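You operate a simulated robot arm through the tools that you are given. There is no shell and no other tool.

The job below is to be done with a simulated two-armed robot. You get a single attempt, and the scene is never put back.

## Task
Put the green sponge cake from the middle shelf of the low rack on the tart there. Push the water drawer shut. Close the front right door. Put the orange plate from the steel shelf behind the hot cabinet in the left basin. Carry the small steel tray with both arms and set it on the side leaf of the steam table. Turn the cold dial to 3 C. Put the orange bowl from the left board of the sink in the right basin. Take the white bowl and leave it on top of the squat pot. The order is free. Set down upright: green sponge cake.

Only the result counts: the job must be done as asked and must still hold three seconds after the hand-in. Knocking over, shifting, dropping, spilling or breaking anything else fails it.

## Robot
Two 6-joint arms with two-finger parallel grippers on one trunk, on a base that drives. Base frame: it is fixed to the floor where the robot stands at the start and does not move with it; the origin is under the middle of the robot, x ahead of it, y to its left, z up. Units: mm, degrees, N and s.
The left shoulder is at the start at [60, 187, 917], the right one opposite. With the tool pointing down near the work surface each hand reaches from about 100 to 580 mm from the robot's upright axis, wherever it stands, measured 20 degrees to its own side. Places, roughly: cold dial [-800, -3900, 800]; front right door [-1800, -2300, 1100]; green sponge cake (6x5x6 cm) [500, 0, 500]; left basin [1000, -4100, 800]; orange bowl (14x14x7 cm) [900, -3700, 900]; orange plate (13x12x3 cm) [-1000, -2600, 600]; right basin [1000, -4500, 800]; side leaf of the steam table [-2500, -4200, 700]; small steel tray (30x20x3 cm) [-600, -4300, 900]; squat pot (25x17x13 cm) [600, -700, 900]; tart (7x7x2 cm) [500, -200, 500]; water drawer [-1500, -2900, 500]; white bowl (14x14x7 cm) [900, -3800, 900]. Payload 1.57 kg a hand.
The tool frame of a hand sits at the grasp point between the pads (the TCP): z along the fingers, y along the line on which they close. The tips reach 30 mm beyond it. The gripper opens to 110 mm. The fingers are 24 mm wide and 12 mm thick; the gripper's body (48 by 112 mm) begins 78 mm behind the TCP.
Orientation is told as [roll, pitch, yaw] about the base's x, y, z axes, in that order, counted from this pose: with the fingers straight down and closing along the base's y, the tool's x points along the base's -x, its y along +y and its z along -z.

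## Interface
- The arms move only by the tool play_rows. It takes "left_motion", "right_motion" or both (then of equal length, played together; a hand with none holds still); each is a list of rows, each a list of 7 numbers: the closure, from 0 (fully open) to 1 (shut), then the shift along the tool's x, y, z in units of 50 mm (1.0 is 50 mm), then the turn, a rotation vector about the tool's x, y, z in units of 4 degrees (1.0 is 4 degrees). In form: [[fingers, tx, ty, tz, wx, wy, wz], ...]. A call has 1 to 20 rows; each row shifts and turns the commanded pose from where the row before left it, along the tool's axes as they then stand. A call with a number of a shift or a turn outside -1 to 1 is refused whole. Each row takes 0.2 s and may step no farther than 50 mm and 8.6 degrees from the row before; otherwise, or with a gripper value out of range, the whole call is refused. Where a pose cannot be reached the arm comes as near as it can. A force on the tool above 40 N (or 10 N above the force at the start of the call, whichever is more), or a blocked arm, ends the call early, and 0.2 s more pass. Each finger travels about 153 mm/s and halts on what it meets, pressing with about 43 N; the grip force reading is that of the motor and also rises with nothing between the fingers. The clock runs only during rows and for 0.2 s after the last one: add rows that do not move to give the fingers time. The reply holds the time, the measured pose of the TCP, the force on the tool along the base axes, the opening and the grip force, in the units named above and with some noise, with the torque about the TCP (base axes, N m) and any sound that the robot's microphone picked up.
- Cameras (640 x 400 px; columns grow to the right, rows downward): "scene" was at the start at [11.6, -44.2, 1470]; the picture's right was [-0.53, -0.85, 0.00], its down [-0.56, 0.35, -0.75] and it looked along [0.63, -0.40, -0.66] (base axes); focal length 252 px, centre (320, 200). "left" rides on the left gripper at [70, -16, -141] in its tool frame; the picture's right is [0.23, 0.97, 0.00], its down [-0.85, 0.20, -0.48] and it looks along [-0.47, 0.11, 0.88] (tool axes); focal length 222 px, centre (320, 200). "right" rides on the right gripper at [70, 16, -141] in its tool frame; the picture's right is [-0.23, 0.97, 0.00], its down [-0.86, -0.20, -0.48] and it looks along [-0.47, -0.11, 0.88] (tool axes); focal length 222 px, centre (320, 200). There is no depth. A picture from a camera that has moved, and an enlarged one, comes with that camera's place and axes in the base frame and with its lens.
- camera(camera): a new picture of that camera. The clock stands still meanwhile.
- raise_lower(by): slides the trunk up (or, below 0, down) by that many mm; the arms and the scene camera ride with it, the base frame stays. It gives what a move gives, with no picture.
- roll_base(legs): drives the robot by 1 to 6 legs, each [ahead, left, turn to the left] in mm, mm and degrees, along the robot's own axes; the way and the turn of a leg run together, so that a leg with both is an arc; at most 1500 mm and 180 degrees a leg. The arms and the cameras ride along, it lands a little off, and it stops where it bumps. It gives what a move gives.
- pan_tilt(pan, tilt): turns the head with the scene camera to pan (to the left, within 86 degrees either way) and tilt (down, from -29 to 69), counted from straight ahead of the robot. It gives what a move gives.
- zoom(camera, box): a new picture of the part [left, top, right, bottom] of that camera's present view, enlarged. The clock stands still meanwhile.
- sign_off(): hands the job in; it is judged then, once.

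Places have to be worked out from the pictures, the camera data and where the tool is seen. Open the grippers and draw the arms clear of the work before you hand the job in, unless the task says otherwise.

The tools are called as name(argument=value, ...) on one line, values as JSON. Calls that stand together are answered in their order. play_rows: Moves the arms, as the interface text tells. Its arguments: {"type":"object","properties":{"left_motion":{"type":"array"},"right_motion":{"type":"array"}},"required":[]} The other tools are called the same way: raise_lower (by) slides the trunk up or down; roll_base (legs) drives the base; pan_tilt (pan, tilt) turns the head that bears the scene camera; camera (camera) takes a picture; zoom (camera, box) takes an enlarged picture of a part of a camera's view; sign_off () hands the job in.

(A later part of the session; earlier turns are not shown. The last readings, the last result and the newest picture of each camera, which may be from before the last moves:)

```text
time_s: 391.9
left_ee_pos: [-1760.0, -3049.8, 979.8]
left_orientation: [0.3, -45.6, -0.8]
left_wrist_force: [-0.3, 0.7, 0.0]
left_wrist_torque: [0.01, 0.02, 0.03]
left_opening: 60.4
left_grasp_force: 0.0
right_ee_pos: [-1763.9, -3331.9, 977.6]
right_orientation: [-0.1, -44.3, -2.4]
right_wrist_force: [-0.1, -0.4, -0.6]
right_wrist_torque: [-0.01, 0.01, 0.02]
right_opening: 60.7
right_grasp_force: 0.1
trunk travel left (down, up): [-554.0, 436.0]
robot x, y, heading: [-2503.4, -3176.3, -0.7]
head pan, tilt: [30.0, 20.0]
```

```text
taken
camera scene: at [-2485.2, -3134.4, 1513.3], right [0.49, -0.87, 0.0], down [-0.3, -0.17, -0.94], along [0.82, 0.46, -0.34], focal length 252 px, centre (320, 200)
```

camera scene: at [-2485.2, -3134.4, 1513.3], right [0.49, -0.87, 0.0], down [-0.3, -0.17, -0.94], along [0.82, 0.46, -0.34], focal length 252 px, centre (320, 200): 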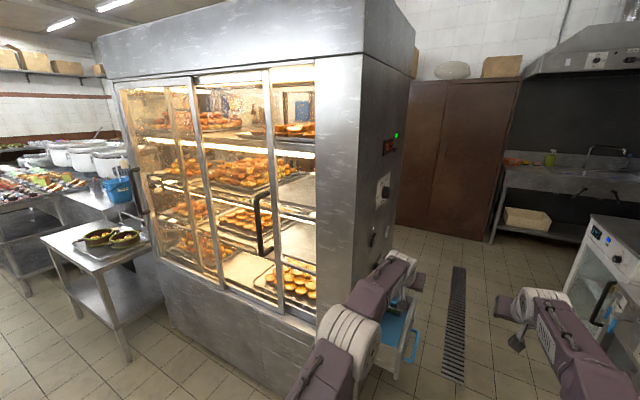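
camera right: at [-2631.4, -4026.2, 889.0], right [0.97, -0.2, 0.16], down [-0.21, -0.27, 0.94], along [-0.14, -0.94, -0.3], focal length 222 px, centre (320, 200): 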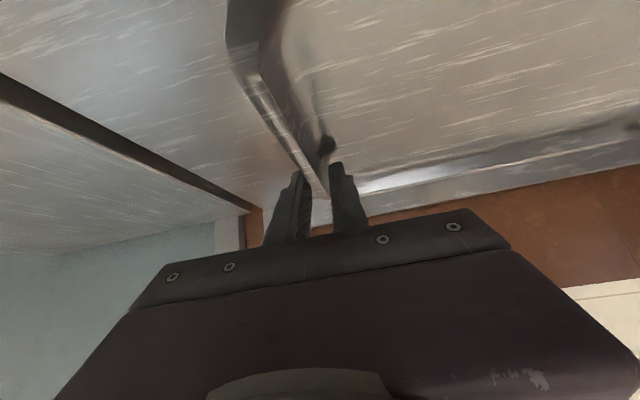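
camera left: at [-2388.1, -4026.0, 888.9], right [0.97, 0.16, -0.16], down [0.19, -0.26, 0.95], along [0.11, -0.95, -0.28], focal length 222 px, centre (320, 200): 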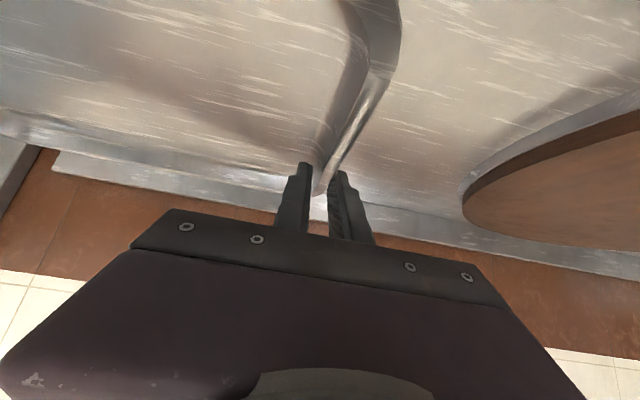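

The front has sliding glass doors. I zoom to see the right door's state.

zoom(camera="scene", box=[100, 50, 340, 340])

zoom(camera="scene", box=[330, 220, 450, 370])

```text
1.38 times, centred on (220, 195) of scene
camera zoom: at [-2485.2, -3134.4, 1513.3], right [0.49, -0.87, 0.0], down [-0.3, -0.17, -0.94], along [0.82, 0.46, -0.34], focal length 347 px, centre (458, 207)
```

zoom: 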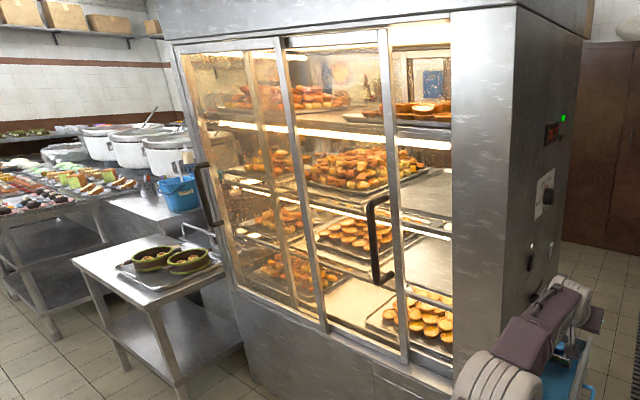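

```text
2.67 times, centred on (390, 295) of scene
camera zoom: at [-2485.2, -3134.4, 1513.3], right [0.49, -0.87, 0.0], down [-0.3, -0.17, -0.94], along [0.82, 0.46, -0.34], focal length 671 px, centre (133, -53)
```

zoom: 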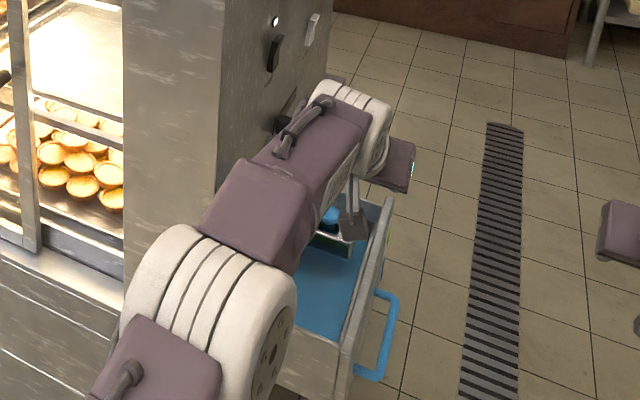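

The right sliding door is open ~155 mm: its stile with a black bar handle (y≈-2480, z≈1080) must slide toward -y. I retract the right arm, back off, and strafe left to put the left hand in front of the handle.

play_rows(right_motion=[[0, 0.55, 0, -0.55, 0, 0, 0], [0, 0.55, 0, -0.55, 0, 0, 0], [0, 0.55, 0, -0.55, 0, 0, 0], [0, 0.55, 0, -0.55, 0, 0, 0], [0, 0, 0, 0, 0, 0, 0]])

roll_base(legs=[[-220, 0, 0.7], [0, 560, 0]])

raise_lower(by=90)

pan_tilt(pan=0, tilt=20)

camera(camera="scene")

camera(camera="left")

```text
time_s: 393.1
left_ee_pos: [-1760.4, -3049.9, 977.1]
left_orientation: [0.3, -45.5, -0.7]
left_wrist_force: [0.1, 0.0, 0.6]
left_wrist_torque: [-0.01, -0.01, 0.03]
left_opening: 60.3
left_grasp_force: 0.0
right_ee_pos: [-1919.0, -3325.4, 979.8]
right_orientation: [-0.2, -44.2, -2.4]
right_wrist_force: [0.0, 0.3, 0.0]
right_wrist_torque: [-0.05, 0.03, 0.0]
right_opening: 110.0
right_grasp_force: 0.0
trunk travel left (down, up): [-554.0, 436.0]
robot x, y, heading: [-2509.4, -3180.1, -0.8]
head pan, tilt: [30.0, 20.0]
```

```text
time_s: 397.6
left_ee_pos: [-1981.2, -2480.4, 978.9]
left_orientation: [0.4, -45.5, -0.5]
left_wrist_force: [-0.4, -0.3, 0.4]
left_wrist_torque: [-0.02, -0.02, -0.03]
left_opening: 60.4
left_grasp_force: 0.0
right_ee_pos: [-2140.3, -2757.1, 980.2]
right_orientation: [-0.2, -44.2, -2.1]
right_wrist_force: [0.7, 0.2, -0.2]
right_wrist_torque: [-0.02, -0.01, 0.01]
right_opening: 109.9
right_grasp_force: 0.2
trunk travel left (down, up): [-554.0, 436.0]
robot x, y, heading: [-2727.2, -2614.0, -0.4]
head pan, tilt: [30.0, 20.0]
```

```text
time_s: 398.9
left_ee_pos: [-1981.7, -2481.7, 1067.8]
left_orientation: [0.4, -45.5, -0.5]
left_wrist_force: [-0.6, 0.0, -0.3]
left_wrist_torque: [-0.01, -0.01, 0.02]
left_opening: 60.6
left_grasp_force: 0.0
right_ee_pos: [-2138.9, -2758.9, 1068.4]
right_orientation: [-0.1, -44.3, -2.2]
right_wrist_force: [0.0, -0.8, 0.2]
right_wrist_torque: [-0.01, -0.04, 0.03]
right_opening: 109.8
right_grasp_force: 0.0
trunk travel left (down, up): [-644.0, 346.0]
robot x, y, heading: [-2730.9, -2617.1, -0.3]
head pan, tilt: [30.0, 20.0]
```

```text
time_s: 399.8
left_ee_pos: [-1981.0, -2479.8, 1068.5]
left_orientation: [0.3, -45.5, -0.6]
left_wrist_force: [0.3, -0.4, -0.3]
left_wrist_torque: [-0.05, 0.01, -0.01]
left_opening: 60.3
left_grasp_force: 0.1
right_ee_pos: [-2139.2, -2757.4, 1070.7]
right_orientation: [-0.2, -44.4, -2.0]
right_wrist_force: [0.0, 0.1, 1.0]
right_wrist_torque: [0.04, 0.0, -0.01]
right_opening: 109.9
right_grasp_force: 0.0
trunk travel left (down, up): [-644.0, 346.0]
robot x, y, heading: [-2726.6, -2613.0, -0.6]
head pan, tilt: [0.0, 20.0]
```

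```text
taken
camera scene: at [-2693.9, -2616.1, 1603.3], right [-0.01, -1.0, 0.0], down [-0.34, 0.0, -0.94], along [0.94, -0.01, -0.34], focal length 252 px, centre (320, 200)
```

scene: 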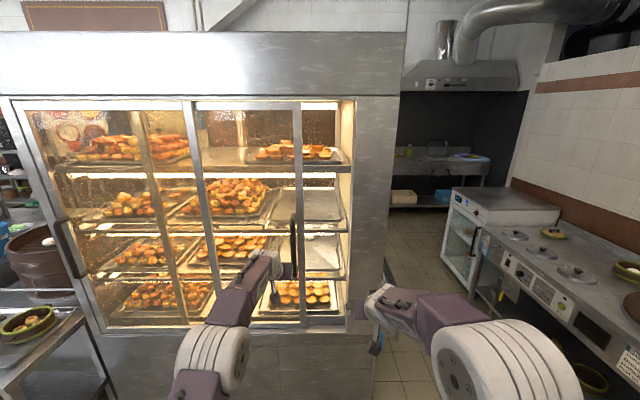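

```text
taken
camera left: at [-2131.5, -2498.2, 1118.2], right [-0.15, 0.98, -0.16], down [0.26, 0.19, 0.95], along [0.95, 0.11, -0.28], focal length 222 px, centre (320, 200)
```

left: 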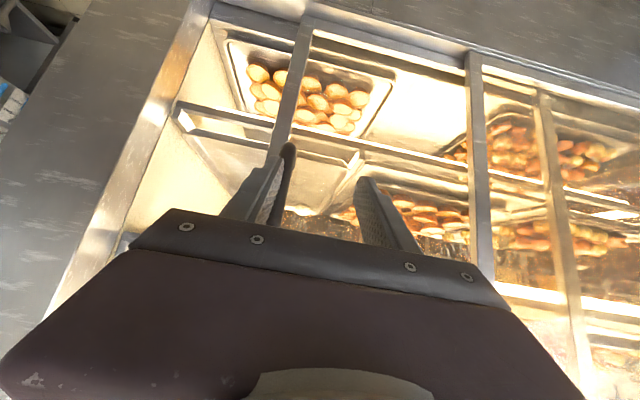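

Handle bar at y≈-2520, z 965–1210. I strafe right 40 mm and drive 100 mm forward, then look.

roll_base(legs=[[0, -40, 0.5], [95, 0, 0]])

camera(camera="left")

zoom(camera="scene", box=[220, 180, 380, 300])

```text
time_s: 401.4
left_ee_pos: [-1889.3, -2516.2, 1069.3]
left_orientation: [0.4, -45.4, -0.2]
left_wrist_force: [0.2, -1.3, -0.1]
left_wrist_torque: [0.02, -0.04, 0.01]
left_opening: 60.5
left_grasp_force: 0.1
right_ee_pos: [-2045.2, -2795.1, 1069.2]
right_orientation: [-0.1, -44.4, -1.6]
right_wrist_force: [0.5, 0.2, 0.1]
right_wrist_torque: [0.01, -0.01, 0.0]
right_opening: 110.1
right_grasp_force: 0.0
trunk travel left (down, up): [-644.0, 346.0]
robot x, y, heading: [-2632.6, -2652.7, 0.2]
head pan, tilt: [0.0, 20.0]
```

```text
taken
camera left: at [-2039.2, -2534.4, 1118.4], right [-0.16, 0.97, -0.16], down [0.26, 0.2, 0.95], along [0.95, 0.11, -0.28], focal length 222 px, centre (320, 200)
```

left: 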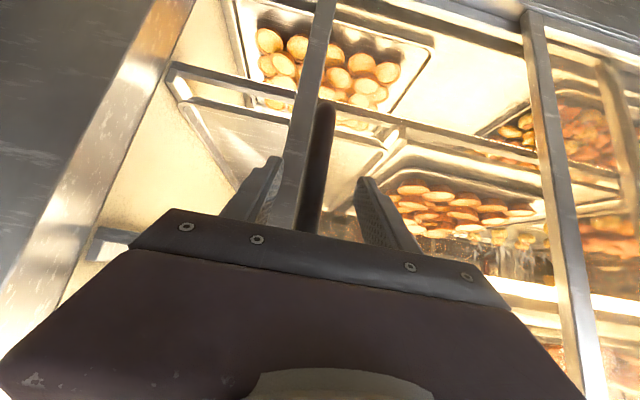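

```text
3.33 times, centred on (300, 240) of scene
camera zoom: at [-2600.7, -2656.9, 1603.4], right [0.0, -1.0, 0.0], down [-0.34, 0.0, -0.94], along [0.94, 0.0, -0.34], focal length 839 px, centre (387, 67)
```

zoom: 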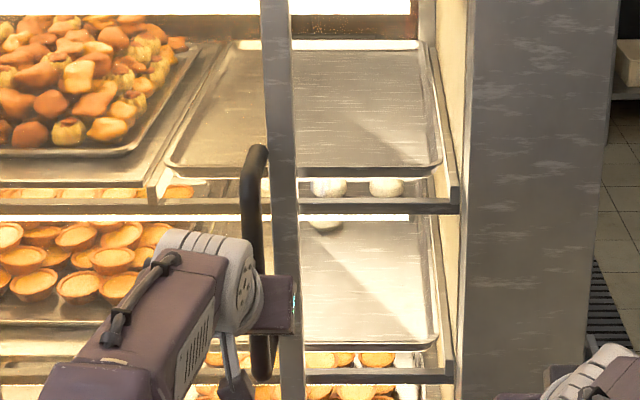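

The bar is centred between the fingers. Forward 48 mm and close on it.

roll_base(legs=[[48, 0, 0]])

play_rows(left_motion=[[0.55, 0, 0, 0, 0, 0, 0], [0.65, 0, 0, 0, 0, 0, 0], [0.75, 0, 0, 0, 0, 0, 0], [0.85, 0, 0, 0, 0, 0, 0], [0.9, 0, 0, 0, 0, 0, 0], [0.9, 0, 0, 0, 0, 0, 0]])

camera(camera="left")

```text
time_s: 402.5
left_ee_pos: [-1843.7, -2515.5, 1067.3]
left_orientation: [0.4, -44.7, -0.1]
left_wrist_force: [-0.3, 0.3, 0.5]
left_wrist_torque: [0.0, 0.06, -0.01]
left_opening: 60.6
left_grasp_force: 0.0
right_ee_pos: [-1997.9, -2792.3, 1068.5]
right_orientation: [-0.2, -44.3, -1.6]
right_wrist_force: [-0.6, 0.0, 0.9]
right_wrist_torque: [-0.02, -0.01, 0.02]
right_opening: 109.8
right_grasp_force: 0.1
trunk travel left (down, up): [-644.0, 346.0]
robot x, y, heading: [-2589.5, -2656.9, 0.0]
head pan, tilt: [0.0, 20.0]
stopped in leg 1: the force on the tool passed its limit at 170 N (the readings are from after the stop); the commanded pose is now the measured one
```

```text
time_s: 403.9
left_ee_pos: [-1844.2, -2515.4, 1067.5]
left_orientation: [0.2, -44.7, 0.0]
left_wrist_force: [-0.4, -1.8, 0.0]
left_wrist_torque: [-0.87, 0.15, 0.13]
left_opening: 22.0
left_grasp_force: 34.7
right_ee_pos: [-1997.2, -2792.8, 1067.3]
right_orientation: [-0.2, -44.2, -1.6]
right_wrist_force: [0.4, -0.4, -0.1]
right_wrist_torque: [-0.03, 0.02, 0.0]
right_opening: 109.9
right_grasp_force: 0.0
trunk travel left (down, up): [-644.0, 346.0]
robot x, y, heading: [-2584.9, -2653.5, 0.2]
head pan, tilt: [0.0, 20.0]
```

```text
taken
camera left: at [-1993.3, -2533.7, 1119.1], right [-0.16, 0.97, -0.16], down [0.27, 0.2, 0.94], along [0.95, 0.11, -0.3], focal length 222 px, centre (320, 200)
```

left: 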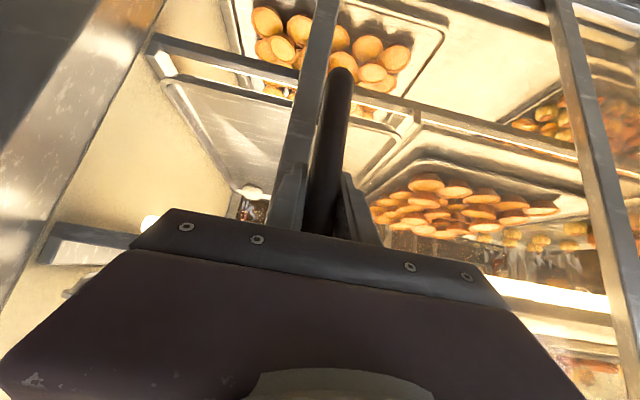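

Bar gripped (22 mm). I ease back 4 mm and slide the base right 110 mm first.

roll_base(legs=[[-4, 0, 0], [0, -110, 0]])

zoom(camera="scene", box=[180, 80, 400, 340])

```text
time_s: 405.4
left_ee_pos: [-1844.8, -2618.2, 1067.1]
left_orientation: [0.3, -44.8, 0.3]
left_wrist_force: [22.2, 6.3, 10.8]
left_wrist_torque: [-1.03, -0.19, -0.07]
left_opening: 21.8
left_grasp_force: 34.4
right_ee_pos: [-1996.6, -2897.2, 1067.7]
right_orientation: [-0.3, -44.0, -1.1]
right_wrist_force: [1.3, 0.5, -0.1]
right_wrist_torque: [-0.03, 0.02, -0.01]
right_opening: 109.9
right_grasp_force: 0.0
trunk travel left (down, up): [-644.0, 346.0]
robot x, y, heading: [-2587.9, -2768.2, 0.4]
head pan, tilt: [0.0, 20.0]
```

```text
1.54 times, centred on (290, 210) of scene
camera zoom: at [-2552.0, -2761.7, 1603.3], right [0.01, -1.0, 0.0], down [-0.34, 0.0, -0.94], along [0.94, 0.01, -0.34], focal length 387 px, centre (366, 185)
```

zoom: 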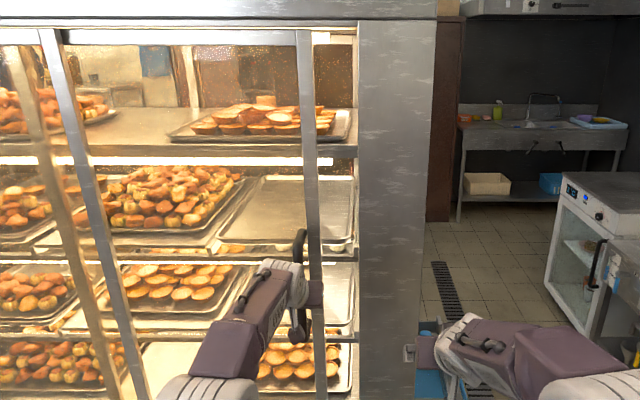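

The door follows. About 70 mm remain; I slide 50 more, then the rest in small pushes.

roll_base(legs=[[0, -50, 0]])

roll_base(legs=[[0, -15, 0]])

zoom(camera="scene", box=[180, 80, 400, 340])

```text
time_s: 406.3
left_ee_pos: [-1844.8, -2660.2, 1067.8]
left_orientation: [0.2, -44.9, 0.5]
left_wrist_force: [7.9, 9.6, -3.3]
left_wrist_torque: [-0.93, 0.42, -0.35]
left_opening: 22.0
left_grasp_force: 35.2
right_ee_pos: [-1998.5, -2942.8, 1068.3]
right_orientation: [-0.6, -44.1, -0.9]
right_wrist_force: [-0.9, 1.3, -0.2]
right_wrist_torque: [-0.06, 0.02, -0.03]
right_opening: 110.1
right_grasp_force: 0.0
trunk travel left (down, up): [-644.0, 346.0]
robot x, y, heading: [-2588.3, -2815.1, 0.3]
head pan, tilt: [0.0, 20.0]
```

```text
time_s: 407.1
left_ee_pos: [-1845.2, -2678.0, 1068.1]
left_orientation: [0.7, -44.8, 0.3]
left_wrist_force: [5.5, 0.7, -5.8]
left_wrist_torque: [-1.09, 0.83, -0.22]
left_opening: 21.8
left_grasp_force: 35.2
right_ee_pos: [-1996.9, -2963.0, 1067.5]
right_orientation: [-0.4, -44.2, -1.1]
right_wrist_force: [0.5, 0.9, -0.5]
right_wrist_torque: [-0.03, 0.02, -0.02]
right_opening: 110.2
right_grasp_force: 0.0
trunk travel left (down, up): [-644.0, 346.0]
robot x, y, heading: [-2590.7, -2833.0, 0.5]
head pan, tilt: [0.0, 20.0]
```

```text
1.54 times, centred on (290, 210) of scene
camera zoom: at [-2552.4, -2827.0, 1603.3], right [0.01, -1.0, 0.0], down [-0.34, 0.0, -0.94], along [0.94, 0.01, -0.34], focal length 387 px, centre (366, 185)
```

zoom: 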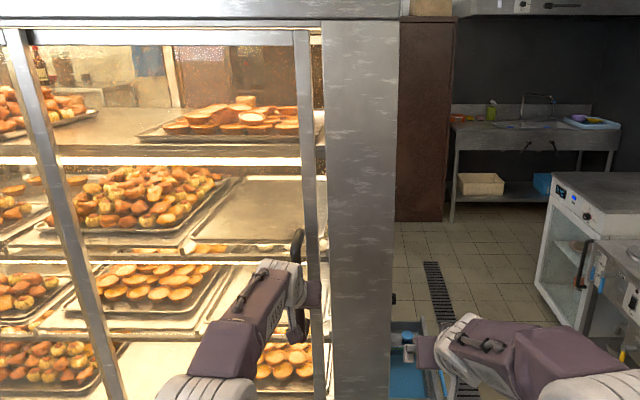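

Only ~15 mm left; push on.

roll_base(legs=[[0, -18, 0]])

zoom(camera="scene", box=[240, 80, 360, 200])

```text
time_s: 407.9
left_ee_pos: [-1845.2, -2697.6, 1066.9]
left_orientation: [0.8, -44.9, 0.3]
left_wrist_force: [5.1, 0.1, -5.5]
left_wrist_torque: [-1.39, -0.41, -0.11]
left_opening: 21.8
left_grasp_force: 34.9
right_ee_pos: [-1997.3, -2983.2, 1067.6]
right_orientation: [-0.2, -44.1, -1.3]
right_wrist_force: [0.2, -0.1, -0.4]
right_wrist_torque: [0.0, 0.0, 0.01]
right_opening: 110.1
right_grasp_force: 0.0
trunk travel left (down, up): [-644.0, 346.0]
robot x, y, heading: [-2586.1, -2849.4, 0.4]
head pan, tilt: [0.0, 20.0]
```

```text
3.33 times, centred on (300, 140) of scene
camera zoom: at [-2552.8, -2847.8, 1603.2], right [0.01, -1.0, 0.0], down [-0.34, 0.0, -0.94], along [0.94, 0.01, -0.34], focal length 839 px, centre (387, 400)
```

zoom: 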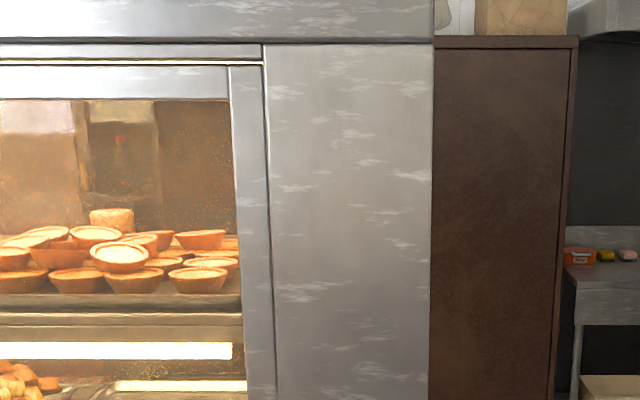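

It looks closed; one more 8 mm push confirms the stop.

roll_base(legs=[[0, -8, 0]])

zoom(camera="scene", box=[240, 80, 360, 340])

```text
time_s: 408.6
left_ee_pos: [-1845.5, -2702.0, 1067.0]
left_orientation: [0.6, -44.9, 0.6]
left_wrist_force: [6.1, 15.6, -0.6]
left_wrist_torque: [-1.33, 0.2, -0.18]
left_opening: 21.8
left_grasp_force: 34.7
right_ee_pos: [-1997.8, -2986.8, 1068.6]
right_orientation: [-0.5, -44.1, -1.1]
right_wrist_force: [-1.1, 0.1, 0.4]
right_wrist_torque: [-0.03, 0.01, 0.01]
right_opening: 109.9
right_grasp_force: 0.1
trunk travel left (down, up): [-644.0, 346.0]
robot x, y, heading: [-2592.3, -2854.8, 0.5]
head pan, tilt: [0.0, 20.0]
```

```text
1.54 times, centred on (300, 210) of scene
camera zoom: at [-2553.1, -2851.2, 1603.3], right [0.01, -1.0, 0.0], down [-0.34, -0.01, -0.94], along [0.94, 0.01, -0.34], focal length 387 px, centre (351, 185)
```

zoom: 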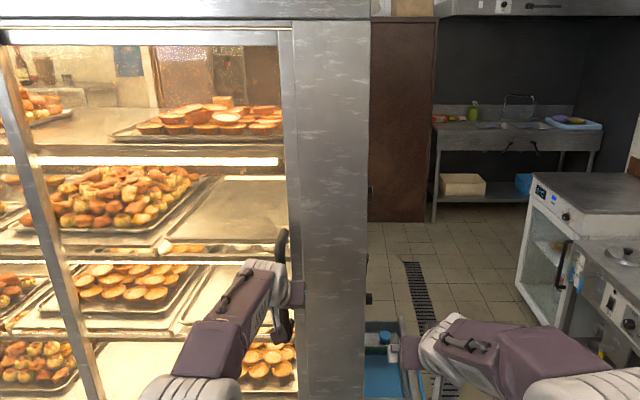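

roll_base(legs=[[0, -10, 0]])

```text
time_s: 409.4
left_ee_pos: [-1844.9, -2701.2, 1067.4]
left_orientation: [0.4, -45.0, 1.0]
left_wrist_force: [8.4, 37.7, 2.7]
left_wrist_torque: [-0.9, 0.34, -0.49]
left_opening: 21.9
left_grasp_force: 35.3
right_ee_pos: [-1996.9, -2990.8, 1069.4]
right_orientation: [-0.8, -44.1, -0.7]
right_wrist_force: [0.1, -0.4, 1.2]
right_wrist_torque: [0.0, 0.03, 0.03]
right_opening: 110.1
right_grasp_force: 0.3
trunk travel left (down, up): [-644.0, 346.0]
robot x, y, heading: [-2591.4, -2865.6, 0.7]
head pan, tilt: [0.0, 20.0]
```

The door is at its stop (38 N, no further motion). I relieve the push 10 mm, open the fingers and back away.

roll_base(legs=[[0, 9, 0]])

play_rows(left_motion=[[0.7, 0, 0, 0, 0, 0, 0], [0.55, 0, 0, 0, 0, 0, 0], [0.45, 0, 0, 0, 0, 0, 0], [0.45, 0, 0, 0, 0, 0, 0]])

roll_base(legs=[[-200, 0, 0]])

camera(camera="scene")

```text
time_s: 410.1
left_ee_pos: [-1845.7, -2701.6, 1068.3]
left_orientation: [1.0, -44.9, 0.6]
left_wrist_force: [0.4, -3.2, -7.1]
left_wrist_torque: [-1.01, -0.53, 0.33]
left_opening: 21.8
left_grasp_force: 34.7
right_ee_pos: [-1998.9, -2989.9, 1067.1]
right_orientation: [-0.2, -44.1, -1.2]
right_wrist_force: [-0.3, -1.2, -0.9]
right_wrist_torque: [-0.01, -0.04, 0.01]
right_opening: 110.0
right_grasp_force: 0.1
trunk travel left (down, up): [-644.0, 346.0]
robot x, y, heading: [-2588.0, -2856.6, 0.5]
head pan, tilt: [0.0, 20.0]
```

```text
time_s: 411.1
left_ee_pos: [-1846.2, -2700.4, 1068.9]
left_orientation: [1.0, -44.8, 0.6]
left_wrist_force: [-0.5, 0.0, -0.1]
left_wrist_torque: [0.0, 0.02, -0.04]
left_opening: 60.4
left_grasp_force: 0.0
right_ee_pos: [-1998.6, -2990.7, 1068.2]
right_orientation: [-0.3, -44.2, -1.3]
right_wrist_force: [-0.1, -0.3, 0.0]
right_wrist_torque: [-0.03, 0.03, 0.02]
right_opening: 109.9
right_grasp_force: 0.2
trunk travel left (down, up): [-644.0, 346.0]
robot x, y, heading: [-2587.4, -2854.9, 0.5]
head pan, tilt: [0.0, 20.0]
```

```text
time_s: 412.7
left_ee_pos: [-2045.9, -2703.0, 1068.5]
left_orientation: [0.9, -44.9, 0.5]
left_wrist_force: [0.1, 0.4, -0.8]
left_wrist_torque: [-0.01, -0.02, 0.01]
left_opening: 60.5
left_grasp_force: 0.0
right_ee_pos: [-2198.8, -2992.5, 1068.6]
right_orientation: [-0.3, -44.1, -1.3]
right_wrist_force: [0.1, -0.6, -0.2]
right_wrist_torque: [-0.01, -0.01, 0.0]
right_opening: 109.7
right_grasp_force: 0.1
trunk travel left (down, up): [-644.0, 346.0]
robot x, y, heading: [-2789.0, -2861.2, 0.5]
head pan, tilt: [0.0, 20.0]
```

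```text
taken
camera scene: at [-2755.3, -2858.2, 1603.3], right [0.01, -1.0, 0.0], down [-0.34, 0.0, -0.94], along [0.94, 0.01, -0.34], focal length 252 px, centre (320, 200)
```

scene: 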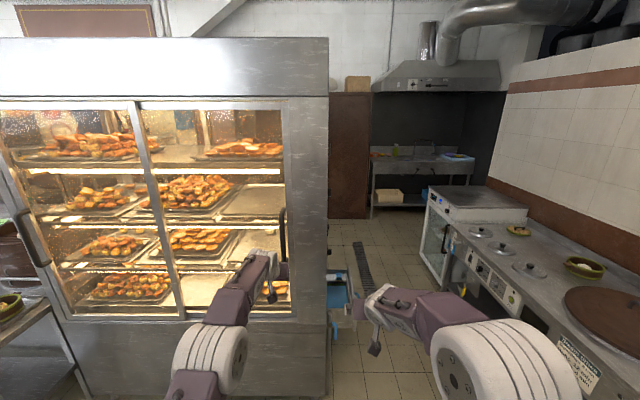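

The front right door is shut. For the drawer I restore both hands to pointing down close to the body.

play_rows(left_motion=[[0.9, 0.6, 0, -0.6, 0, 1, 0], [0.9, 0.65, 0, -0.55, 0, 1, 0], [0.9, 0.7, 0, -0.5, 0, 1, 0], [0.9, 0.75, 0, -0.45, 0, 1, 0], [0.9, 0.8, 0, -0.4, 0, 1, 0], [0.9, 0.8, 0, -0.3, 0, 1, 0], [0.9, 0.8, 0, -0.2, 0, 1, 0], [0.9, 0.8, 0, -0.1, 0, 1, 0], [0.9, 0.4, 0, 0, 0, 1, 0], [0.9, 0, 0, 0, 0, 1, 0], [0.9, 0, 0, 0, 0, 1, 0], [0.9, 0, 0, 0, 0, 0, 0]], right_motion=[[0.9, 0.6, 0, -0.5, 0, 1, 0], [0.9, 0.6, 0, -0.45, 0, 1, 0], [0.9, 0.6, 0, -0.4, 0, 1, 0], [0.9, 0.6, 0, -0.35, 0, 1, 0], [0.9, 0.6, 0, -0.3, 0, 1, 0], [0.9, 0.4, 0, -0.2, 0, 1, 0], [0.9, 0.2, 0, -0.1, 0, 1, 0], [0.9, 0, 0, 0, 0, 1, 0], [0.9, 0, 0, 0, 0, 1, 0], [0.9, 0, 0, 0, 0, 1, 0], [0.9, 0, 0, 0, 0, 1, 0], [0.9, 0, 0, 0, 0, 0, 0]])

roll_base(legs=[[0, 0, 90], [-590, 0, 0]])

pan_tilt(pan=-60, tilt=35)

camera(camera="scene")

```text
time_s: 415.3
left_ee_pos: [-2406.6, -2711.5, 1044.5]
left_orientation: [0.7, -1.0, 1.4]
left_wrist_force: [0.6, 0.0, -0.4]
left_wrist_torque: [-0.01, -0.05, -0.01]
left_opening: 11.1
left_grasp_force: 0.0
right_ee_pos: [-2413.6, -2987.1, 1062.2]
right_orientation: [-0.2, -0.2, -1.4]
right_wrist_force: [-0.7, -0.9, 0.3]
right_wrist_torque: [-0.01, 0.0, -0.01]
right_opening: 11.0
right_grasp_force: 0.0
trunk travel left (down, up): [-644.0, 346.0]
robot x, y, heading: [-2786.8, -2856.9, 0.5]
head pan, tilt: [0.0, 20.0]
```

```text
time_s: 422.4
left_ee_pos: [-2939.5, -3059.3, 1043.1]
left_orientation: [0.7, -0.7, 90.2]
left_wrist_force: [0.4, -0.1, 0.0]
left_wrist_torque: [0.0, 0.02, 0.03]
left_opening: 11.0
left_grasp_force: 0.0
right_ee_pos: [-2664.0, -3072.4, 1061.3]
right_orientation: [-0.2, -0.2, 87.4]
right_wrist_force: [-0.6, 0.2, 0.2]
right_wrist_torque: [0.0, -0.03, 0.02]
right_opening: 11.2
right_grasp_force: 0.1
trunk travel left (down, up): [-644.0, 346.0]
robot x, y, heading: [-2800.7, -3446.7, 89.2]
head pan, tilt: [0.0, 20.0]
```

```text
time_s: 423.7
left_ee_pos: [-2938.7, -3061.3, 1044.5]
left_orientation: [0.7, -0.9, 90.1]
left_wrist_force: [0.3, 0.2, 0.8]
left_wrist_torque: [-0.02, 0.0, 0.0]
left_opening: 11.4
left_grasp_force: 0.0
right_ee_pos: [-2663.3, -3074.6, 1062.3]
right_orientation: [-0.1, -0.2, 87.4]
right_wrist_force: [0.2, -1.5, -0.5]
right_wrist_torque: [0.0, 0.01, -0.02]
right_opening: 11.2
right_grasp_force: 0.0
trunk travel left (down, up): [-644.0, 346.0]
robot x, y, heading: [-2801.6, -3449.1, 89.0]
head pan, tilt: [-60.0, 35.0]
```

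```text
taken
camera scene: at [-2722.7, -3463.0, 1579.5], right [0.49, -0.87, 0.0], down [-0.5, -0.28, -0.82], along [0.71, 0.4, -0.57], focal length 252 px, centre (320, 200)
```

scene: 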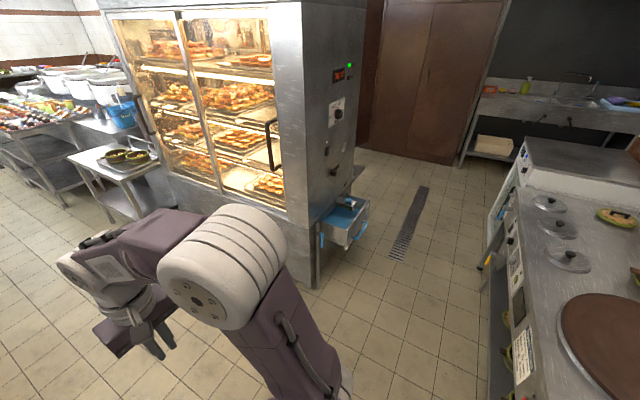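

I zoom on the drawer.

zoom(camera="scene", box=[290, 170, 410, 290])

```text
3.33 times, centred on (350, 230) of scene
camera zoom: at [-2722.7, -3463.0, 1579.5], right [0.49, -0.87, 0.0], down [-0.5, -0.28, -0.82], along [0.71, 0.4, -0.57], focal length 839 px, centre (220, 100)
```

zoom: 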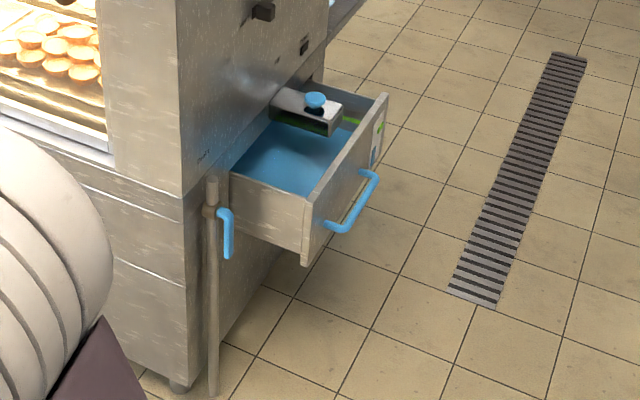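

Drawer front ≈ y -3050, x -1650…-1260, z 430–590, with a blue U-handle; a pipe with valve stands left of it. I'll push with the right hand only; I retract the left hand, back up 110 mm and lower the trunk.

play_rows(left_motion=[[0.9, 0.8, 0.3, -0.3, 0, 0, 0], [0.9, 0.8, 0.3, -0.3, 0, 0, 0], [0.9, 0.8, 0.3, -0.3, 0, 0, 0], [0.9, 0.8, 0, -0.3, 0, 0, 0], [0.9, 0, 0, 0, 0, 0, 0]], right_motion=[[1, 0, 0, 0, 0, 0, 0], [1, 0, 0, 0, 0, 0, 0], [1, 0, 0, 0, 0, 0, 0], [1, 0, 0, 0, 0, 0, 0], [1, 0, 0, 0, 0, 0, 0]])

roll_base(legs=[[-110, 0, 0.8], [0, -850, 0]])

pan_tilt(pan=-30, tilt=45)

camera(camera="scene")

```text
time_s: 424.9
left_ee_pos: [-2982.1, -3189.3, 1092.5]
left_orientation: [0.7, -0.8, 90.1]
left_wrist_force: [-0.6, -0.6, -0.8]
left_wrist_torque: [0.02, -0.02, 0.0]
left_opening: 10.9
left_grasp_force: 0.1
left hand out of reach, approached as far as the arm can: row 4
right_ee_pos: [-2663.4, -3073.0, 1061.4]
right_orientation: [-0.3, -0.2, 87.4]
right_wrist_force: [-0.1, -0.3, 0.2]
right_wrist_torque: [-0.03, 0.01, 0.0]
right_opening: 0.1
right_grasp_force: 21.2
trunk travel left (down, up): [-644.0, 346.0]
robot x, y, heading: [-2797.8, -3445.3, 89.1]
head pan, tilt: [-60.0, 35.0]
```

```text
time_s: 430.2
left_ee_pos: [-2138.0, -3304.0, 1092.8]
left_orientation: [0.7, -0.8, 90.3]
left_wrist_force: [-0.5, 0.6, 0.5]
left_wrist_torque: [0.01, 0.01, -0.03]
left_opening: 10.8
left_grasp_force: 0.0
right_ee_pos: [-1818.4, -3187.0, 1062.5]
right_orientation: [-0.2, -0.2, 87.5]
right_wrist_force: [-0.4, 0.6, 0.5]
right_wrist_torque: [-0.02, 0.01, 0.0]
right_opening: 0.0
right_grasp_force: 21.8
trunk travel left (down, up): [-644.0, 346.0]
robot x, y, heading: [-1952.8, -3558.3, 89.4]
head pan, tilt: [-60.0, 35.0]
```

```text
time_s: 431.1
left_ee_pos: [-2137.3, -3304.9, 1094.1]
left_orientation: [0.7, -0.9, 90.2]
left_wrist_force: [-0.4, -1.1, -0.5]
left_wrist_torque: [-0.01, -0.01, 0.03]
left_opening: 10.9
left_grasp_force: 0.0
right_ee_pos: [-1817.8, -3186.5, 1062.6]
right_orientation: [-0.2, -0.2, 87.6]
right_wrist_force: [0.2, -0.1, 0.8]
right_wrist_torque: [0.04, -0.05, 0.05]
right_opening: 0.0
right_grasp_force: 20.7
trunk travel left (down, up): [-644.0, 346.0]
robot x, y, heading: [-1951.7, -3560.1, 89.1]
head pan, tilt: [-30.0, 45.0]
```

```text
taken
camera scene: at [-1911.9, -3550.1, 1564.7], right [0.86, -0.51, 0.0], down [-0.36, -0.61, -0.71], along [0.36, 0.61, -0.71], focal length 252 px, centre (320, 200)
```

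scene: 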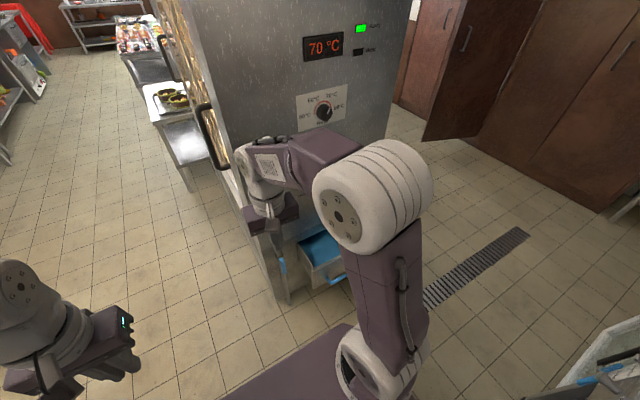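

I strafe 305 mm right, back 25 mm, and lower the trunk so the right fingers are at drawer height.

roll_base(legs=[[-25, 0, 0.8], [0, -305, 0]])

raise_lower(by=-300)

camera(camera="right")

pan_tilt(pan=10, tilt=50)

camera(camera="scene")

```text
time_s: 433.6
left_ee_pos: [-1832.8, -3331.1, 1092.2]
left_orientation: [0.7, -0.8, 91.0]
left_wrist_force: [-0.8, 0.2, 0.3]
left_wrist_torque: [0.02, -0.01, 0.02]
left_opening: 11.1
left_grasp_force: 0.1
right_ee_pos: [-1514.5, -3209.7, 1061.3]
right_orientation: [-0.2, 0.0, 88.3]
right_wrist_force: [0.3, 1.0, 0.3]
right_wrist_torque: [0.02, -0.02, 0.0]
right_opening: 0.0
right_grasp_force: 21.4
trunk travel left (down, up): [-644.0, 346.0]
robot x, y, heading: [-1647.1, -3584.7, 89.9]
head pan, tilt: [-30.0, 45.0]
```

```text
time_s: 436.6
left_ee_pos: [-1831.6, -3332.0, 793.4]
left_orientation: [0.7, -0.8, 91.0]
left_wrist_force: [-0.7, -0.1, 0.5]
left_wrist_torque: [0.0, 0.0, 0.02]
left_opening: 10.7
left_grasp_force: 0.0
right_ee_pos: [-1513.3, -3209.5, 762.0]
right_orientation: [-0.2, -0.2, 88.4]
right_wrist_force: [0.4, 0.5, -0.7]
right_wrist_torque: [-0.02, 0.02, 0.03]
right_opening: 0.0
right_grasp_force: 21.9
trunk travel left (down, up): [-344.0, 646.0]
robot x, y, heading: [-1643.3, -3587.8, 90.3]
head pan, tilt: [-30.0, 45.0]
```

```text
taken
camera right: at [-1531.3, -3279.2, 902.0], right [-0.97, 0.26, 0.0], down [0.22, 0.85, 0.48], along [0.12, 0.47, -0.88], focal length 222 px, centre (320, 200)
```

right: 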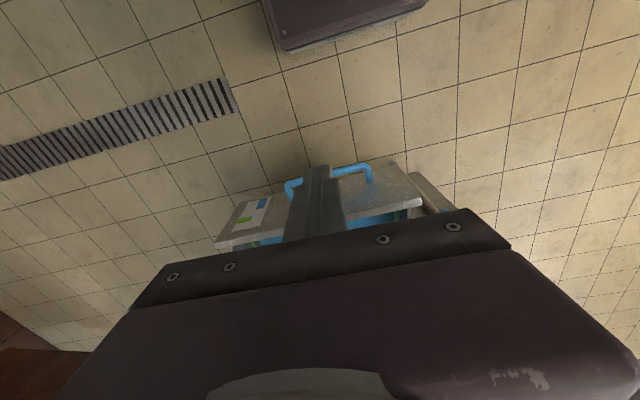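

```text
time_s: 437.7
left_ee_pos: [-1830.7, -3331.3, 792.6]
left_orientation: [0.7, -0.8, 91.0]
left_wrist_force: [0.9, 0.0, 0.6]
left_wrist_torque: [0.04, 0.01, -0.01]
left_opening: 11.1
left_grasp_force: 0.1
right_ee_pos: [-1514.5, -3209.9, 761.8]
right_orientation: [-0.2, -0.3, 88.4]
right_wrist_force: [0.4, -0.1, -1.1]
right_wrist_torque: [0.0, 0.01, 0.01]
right_opening: 0.1
right_grasp_force: 21.4
trunk travel left (down, up): [-344.0, 646.0]
robot x, y, heading: [-1642.7, -3585.9, 90.2]
head pan, tilt: [10.0, 50.0]
```

```text
taken
camera scene: at [-1656.7, -3568.4, 1257.8], right [0.98, 0.18, 0.0], down [0.13, -0.75, -0.64], along [-0.11, 0.63, -0.77], focal length 252 px, centre (320, 200)
```

scene: 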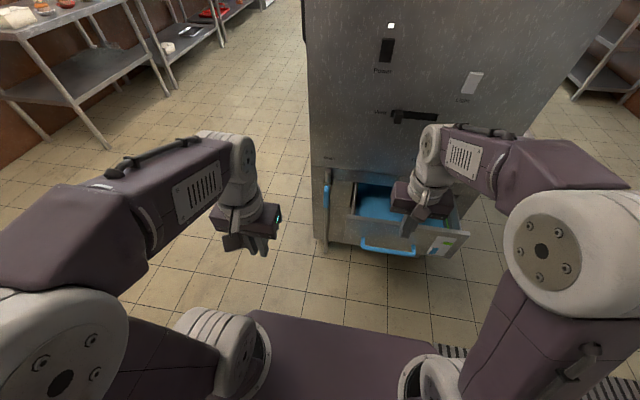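

The handle is at ≈ (-1500,-3093,468), right in front of the fingers. I lower 282 mm and drive forward to contact.

raise_lower(by=-282)

roll_base(legs=[[70, 0, 0]])

camera(camera="scene")

camera(camera="right")

```text
time_s: 440.6
left_ee_pos: [-1830.5, -3331.5, 510.6]
left_orientation: [0.7, -0.8, 91.1]
left_wrist_force: [-0.1, -0.9, -0.1]
left_wrist_torque: [0.03, -0.01, -0.02]
left_opening: 11.0
left_grasp_force: 0.1
right_ee_pos: [-1515.1, -3209.4, 479.7]
right_orientation: [-0.3, -0.3, 88.4]
right_wrist_force: [0.4, 0.6, -0.3]
right_wrist_torque: [0.0, 0.0, 0.01]
right_opening: 0.0
right_grasp_force: 21.8
trunk travel left (down, up): [-62.0, 928.0]
robot x, y, heading: [-1643.3, -3587.6, 90.3]
head pan, tilt: [10.0, 50.0]
```

```text
time_s: 441.6
left_ee_pos: [-1830.7, -3259.4, 512.3]
left_orientation: [0.6, -0.8, 91.0]
left_wrist_force: [0.8, -0.5, 0.1]
left_wrist_torque: [0.0, 0.03, 0.01]
left_opening: 11.2
left_grasp_force: 0.0
right_ee_pos: [-1513.5, -3138.2, 479.3]
right_orientation: [-0.2, -0.1, 88.3]
right_wrist_force: [-0.4, -0.6, -1.1]
right_wrist_torque: [-0.02, -0.02, 0.02]
right_opening: 0.1
right_grasp_force: 21.5
trunk travel left (down, up): [-62.0, 928.0]
robot x, y, heading: [-1644.4, -3512.6, 90.2]
head pan, tilt: [10.0, 50.0]
```

```text
taken
camera scene: at [-1657.0, -3497.3, 975.7], right [0.98, 0.18, 0.0], down [0.14, -0.75, -0.64], along [-0.11, 0.63, -0.77], focal length 252 px, centre (320, 200)
```

scene: 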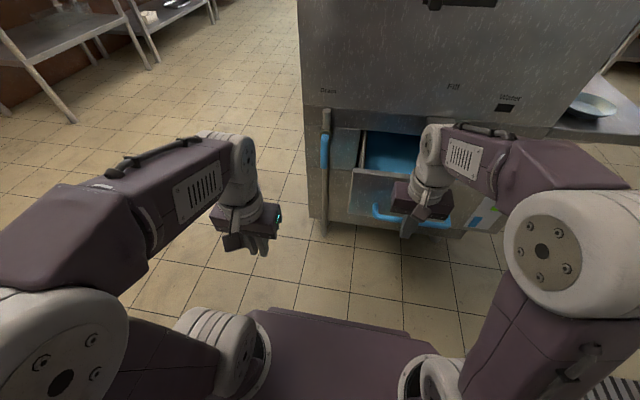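

```text
taken
camera right: at [-1531.3, -3208.1, 620.0], right [-0.97, 0.26, 0.0], down [0.22, 0.85, 0.48], along [0.12, 0.47, -0.88], focal length 222 px, centre (320, 200)
```

right: 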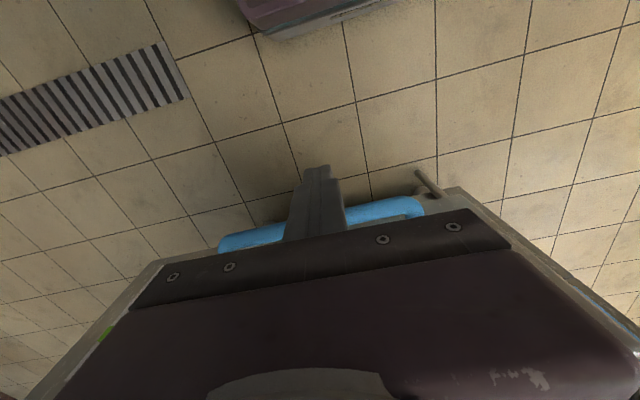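

Fingers are just before the handle. I push forward 110 mm.

roll_base(legs=[[110, 0, 0]])

camera(camera="scene")

```text
time_s: 442.8
left_ee_pos: [-1832.2, -3158.1, 512.1]
left_orientation: [0.7, -0.8, 91.0]
left_wrist_force: [0.4, 0.1, 0.3]
left_wrist_torque: [0.02, 0.0, -0.01]
left_opening: 11.1
left_grasp_force: 0.1
right_ee_pos: [-1514.3, -3040.5, 480.0]
right_orientation: [-0.2, 0.5, 88.1]
right_wrist_force: [-1.8, -3.3, 0.6]
right_wrist_torque: [0.41, -0.16, -0.09]
right_opening: 0.4
right_grasp_force: 21.1
trunk travel left (down, up): [-62.0, 928.0]
robot x, y, heading: [-1646.4, -3414.1, 89.9]
head pan, tilt: [10.0, 50.0]
stopped in leg 1: the force on the tool passed its limit at 82 N (the readings are from after the stop); the commanded pose is now the measured one
```

```text
taken
camera scene: at [-1657.4, -3395.7, 975.7], right [0.98, 0.18, 0.0], down [0.14, -0.75, -0.64], along [-0.11, 0.63, -0.77], focal length 252 px, centre (320, 200)
```

scene: 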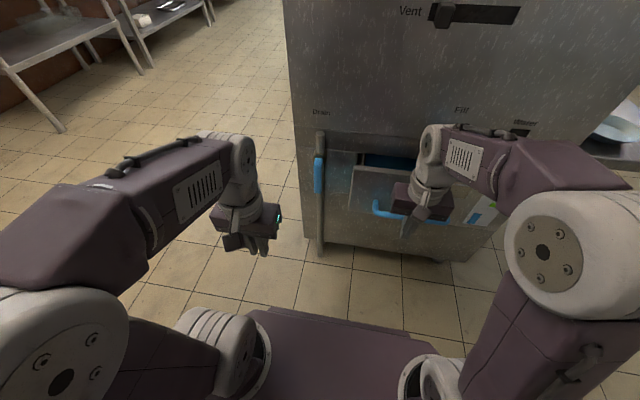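

The drawer moves (brief 82 N peak stopped the drive). I continue with shorter pushes.

roll_base(legs=[[30, 0, 0]])

roll_base(legs=[[30, 0, 0]])

camera(camera="scene")

```text
time_s: 443.6
left_ee_pos: [-1831.1, -3153.0, 511.9]
left_orientation: [0.6, -0.9, 91.0]
left_wrist_force: [-0.8, -0.3, 0.4]
left_wrist_torque: [0.0, 0.0, 0.0]
left_opening: 11.0
left_grasp_force: 0.2
right_ee_pos: [-1514.3, -3043.2, 479.2]
right_orientation: [-0.3, 1.5, 87.6]
right_wrist_force: [-2.4, -17.7, 9.4]
right_wrist_torque: [2.4, -0.54, -0.29]
right_opening: 0.0
right_grasp_force: 21.3
trunk travel left (down, up): [-62.0, 928.0]
robot x, y, heading: [-1646.5, -3408.0, 90.2]
head pan, tilt: [10.0, 50.0]
stopped in leg 1: the force on the tool passed its limit at 74 N (the readings are from after the stop); the commanded pose is now the measured one
```

```text
time_s: 444.3
left_ee_pos: [-1830.7, -3150.4, 511.2]
left_orientation: [0.7, -0.9, 91.1]
left_wrist_force: [-0.5, -0.3, 0.1]
left_wrist_torque: [0.01, -0.03, 0.01]
left_opening: 11.0
left_grasp_force: 0.1
right_ee_pos: [-1515.5, -3044.2, 477.6]
right_orientation: [-0.2, 2.5, 87.2]
right_wrist_force: [-2.9, -20.4, 11.7]
right_wrist_torque: [2.92, -0.63, -0.41]
right_opening: 0.1
right_grasp_force: 21.1
trunk travel left (down, up): [-62.0, 928.0]
robot x, y, heading: [-1646.5, -3403.8, 89.9]
head pan, tilt: [10.0, 50.0]
stopped in leg 1: the force on the tool passed its limit at 70 N (the readings are from after the stop); the commanded pose is now the measured one
```

```text
taken
camera scene: at [-1658.0, -3389.3, 975.7], right [0.98, 0.17, 0.0], down [0.13, -0.75, -0.65], along [-0.11, 0.64, -0.76], focal length 252 px, centre (320, 200)
```

scene: 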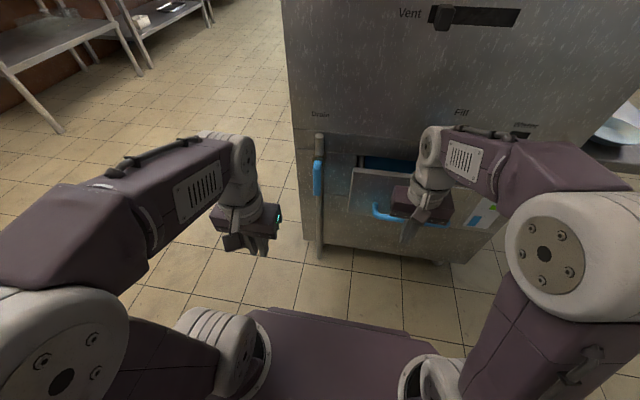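

The hand's wrist now meets the cabinet face above the drawer, while the drawer still has ~45 mm to go. I back off and tilt the hand forward so only the fingertips reach in.

roll_base(legs=[[-195, 0, 0]])

play_rows(right_motion=[[1, -0.4, 0, 0, 0, -1, 0], [1, -0.4, 0, 0, 0, -1, 0], [1, -0.4, 0, 0.05, 0, -1, 0], [1, -0.4, 0, 0.1, 0, -1, 0], [1, -0.4, 0, 0.1, 0, -1, 0], [1, -0.3, 0, 0.1, 0, -1, 0], [1, -0.3, 0, 0.1, 0, -1, 0], [1, 0, 0, 0, 0, -1, 0], [1, 0, 0, 0, 0, 0, 0]])

camera(camera="scene")

camera(camera="right")

```text
time_s: 445.8
left_ee_pos: [-1831.0, -3339.4, 511.0]
left_orientation: [0.8, -0.7, 90.8]
left_wrist_force: [0.8, -0.7, -0.2]
left_wrist_torque: [-0.01, 0.0, -0.02]
left_opening: 10.8
left_grasp_force: 0.1
right_ee_pos: [-1514.0, -3232.2, 477.4]
right_orientation: [-0.3, 2.4, 87.3]
right_wrist_force: [0.9, -0.7, -0.6]
right_wrist_torque: [0.02, -0.01, 0.02]
right_opening: 0.0
right_grasp_force: 21.6
trunk travel left (down, up): [-62.0, 928.0]
robot x, y, heading: [-1644.9, -3596.7, 90.1]
head pan, tilt: [10.0, 50.0]
```

```text
time_s: 447.8
left_ee_pos: [-1831.3, -3339.0, 512.3]
left_orientation: [0.7, -0.7, 90.9]
left_wrist_force: [-0.1, 0.4, 0.1]
left_wrist_torque: [-0.01, 0.01, -0.02]
left_opening: 10.9
left_grasp_force: 0.1
right_ee_pos: [-1508.1, -3099.6, 474.7]
right_orientation: [-0.3, -29.5, 87.4]
right_wrist_force: [-0.1, 0.6, 0.3]
right_wrist_torque: [0.0, -0.01, -0.03]
right_opening: 0.0
right_grasp_force: 21.3
trunk travel left (down, up): [-62.0, 928.0]
robot x, y, heading: [-1644.3, -3594.2, 89.8]
head pan, tilt: [10.0, 50.0]
```

```text
taken
camera scene: at [-1657.4, -3576.5, 975.8], right [0.98, 0.17, 0.0], down [0.13, -0.75, -0.64], along [-0.11, 0.63, -0.77], focal length 252 px, centre (320, 200)
```

scene: 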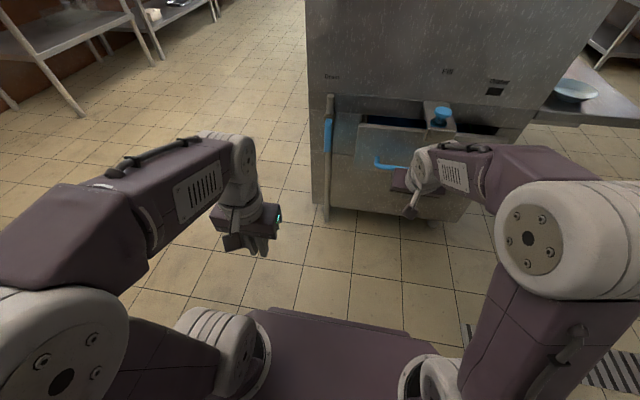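

```text
taken
camera right: at [-1528.6, -3229.8, 562.3], right [-0.96, 0.24, 0.11], down [0.22, 0.5, 0.84], along [0.15, 0.83, -0.53], focal length 222 px, centre (320, 200)
```

right: 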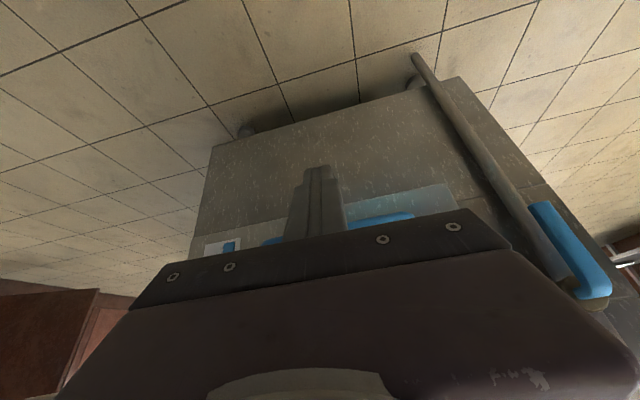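

Tilted 30°. I drive forward again in moderate steps.

roll_base(legs=[[50, 0, 0]])

roll_base(legs=[[30, 0, 0]])

camera(camera="scene")

```text
time_s: 448.7
left_ee_pos: [-1830.5, -3289.7, 510.7]
left_orientation: [0.7, -0.7, 91.0]
left_wrist_force: [-0.7, -0.2, -0.2]
left_wrist_torque: [0.01, 0.01, 0.0]
left_opening: 11.1
left_grasp_force: 0.1
right_ee_pos: [-1507.3, -3051.6, 474.1]
right_orientation: [-0.3, -29.5, 87.4]
right_wrist_force: [1.1, 0.9, 0.2]
right_wrist_torque: [-0.03, 0.0, -0.03]
right_opening: 0.0
right_grasp_force: 21.4
trunk travel left (down, up): [-62.0, 928.0]
robot x, y, heading: [-1641.7, -3544.3, 89.8]
head pan, tilt: [10.0, 50.0]
```

```text
time_s: 449.6
left_ee_pos: [-1830.9, -3259.5, 510.6]
left_orientation: [0.7, -0.8, 90.8]
left_wrist_force: [-1.0, 0.1, 0.4]
left_wrist_torque: [0.0, -0.02, 0.0]
left_opening: 11.1
left_grasp_force: 0.1
right_ee_pos: [-1506.8, -3020.8, 475.3]
right_orientation: [-0.2, -29.5, 87.4]
right_wrist_force: [-1.1, -0.1, -0.1]
right_wrist_torque: [0.01, 0.01, -0.01]
right_opening: 0.1
right_grasp_force: 20.9
trunk travel left (down, up): [-62.0, 928.0]
robot x, y, heading: [-1646.2, -3515.9, 90.1]
head pan, tilt: [10.0, 50.0]
```

```text
taken
camera scene: at [-1657.3, -3497.4, 975.7], right [0.98, 0.17, 0.0], down [0.13, -0.75, -0.64], along [-0.11, 0.63, -0.77], focal length 252 px, centre (320, 200)
```

scene: 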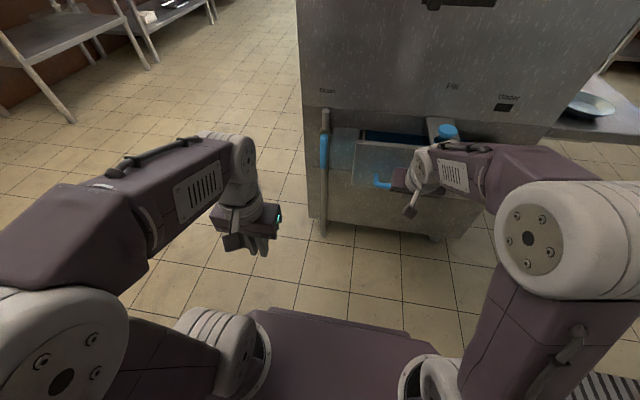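

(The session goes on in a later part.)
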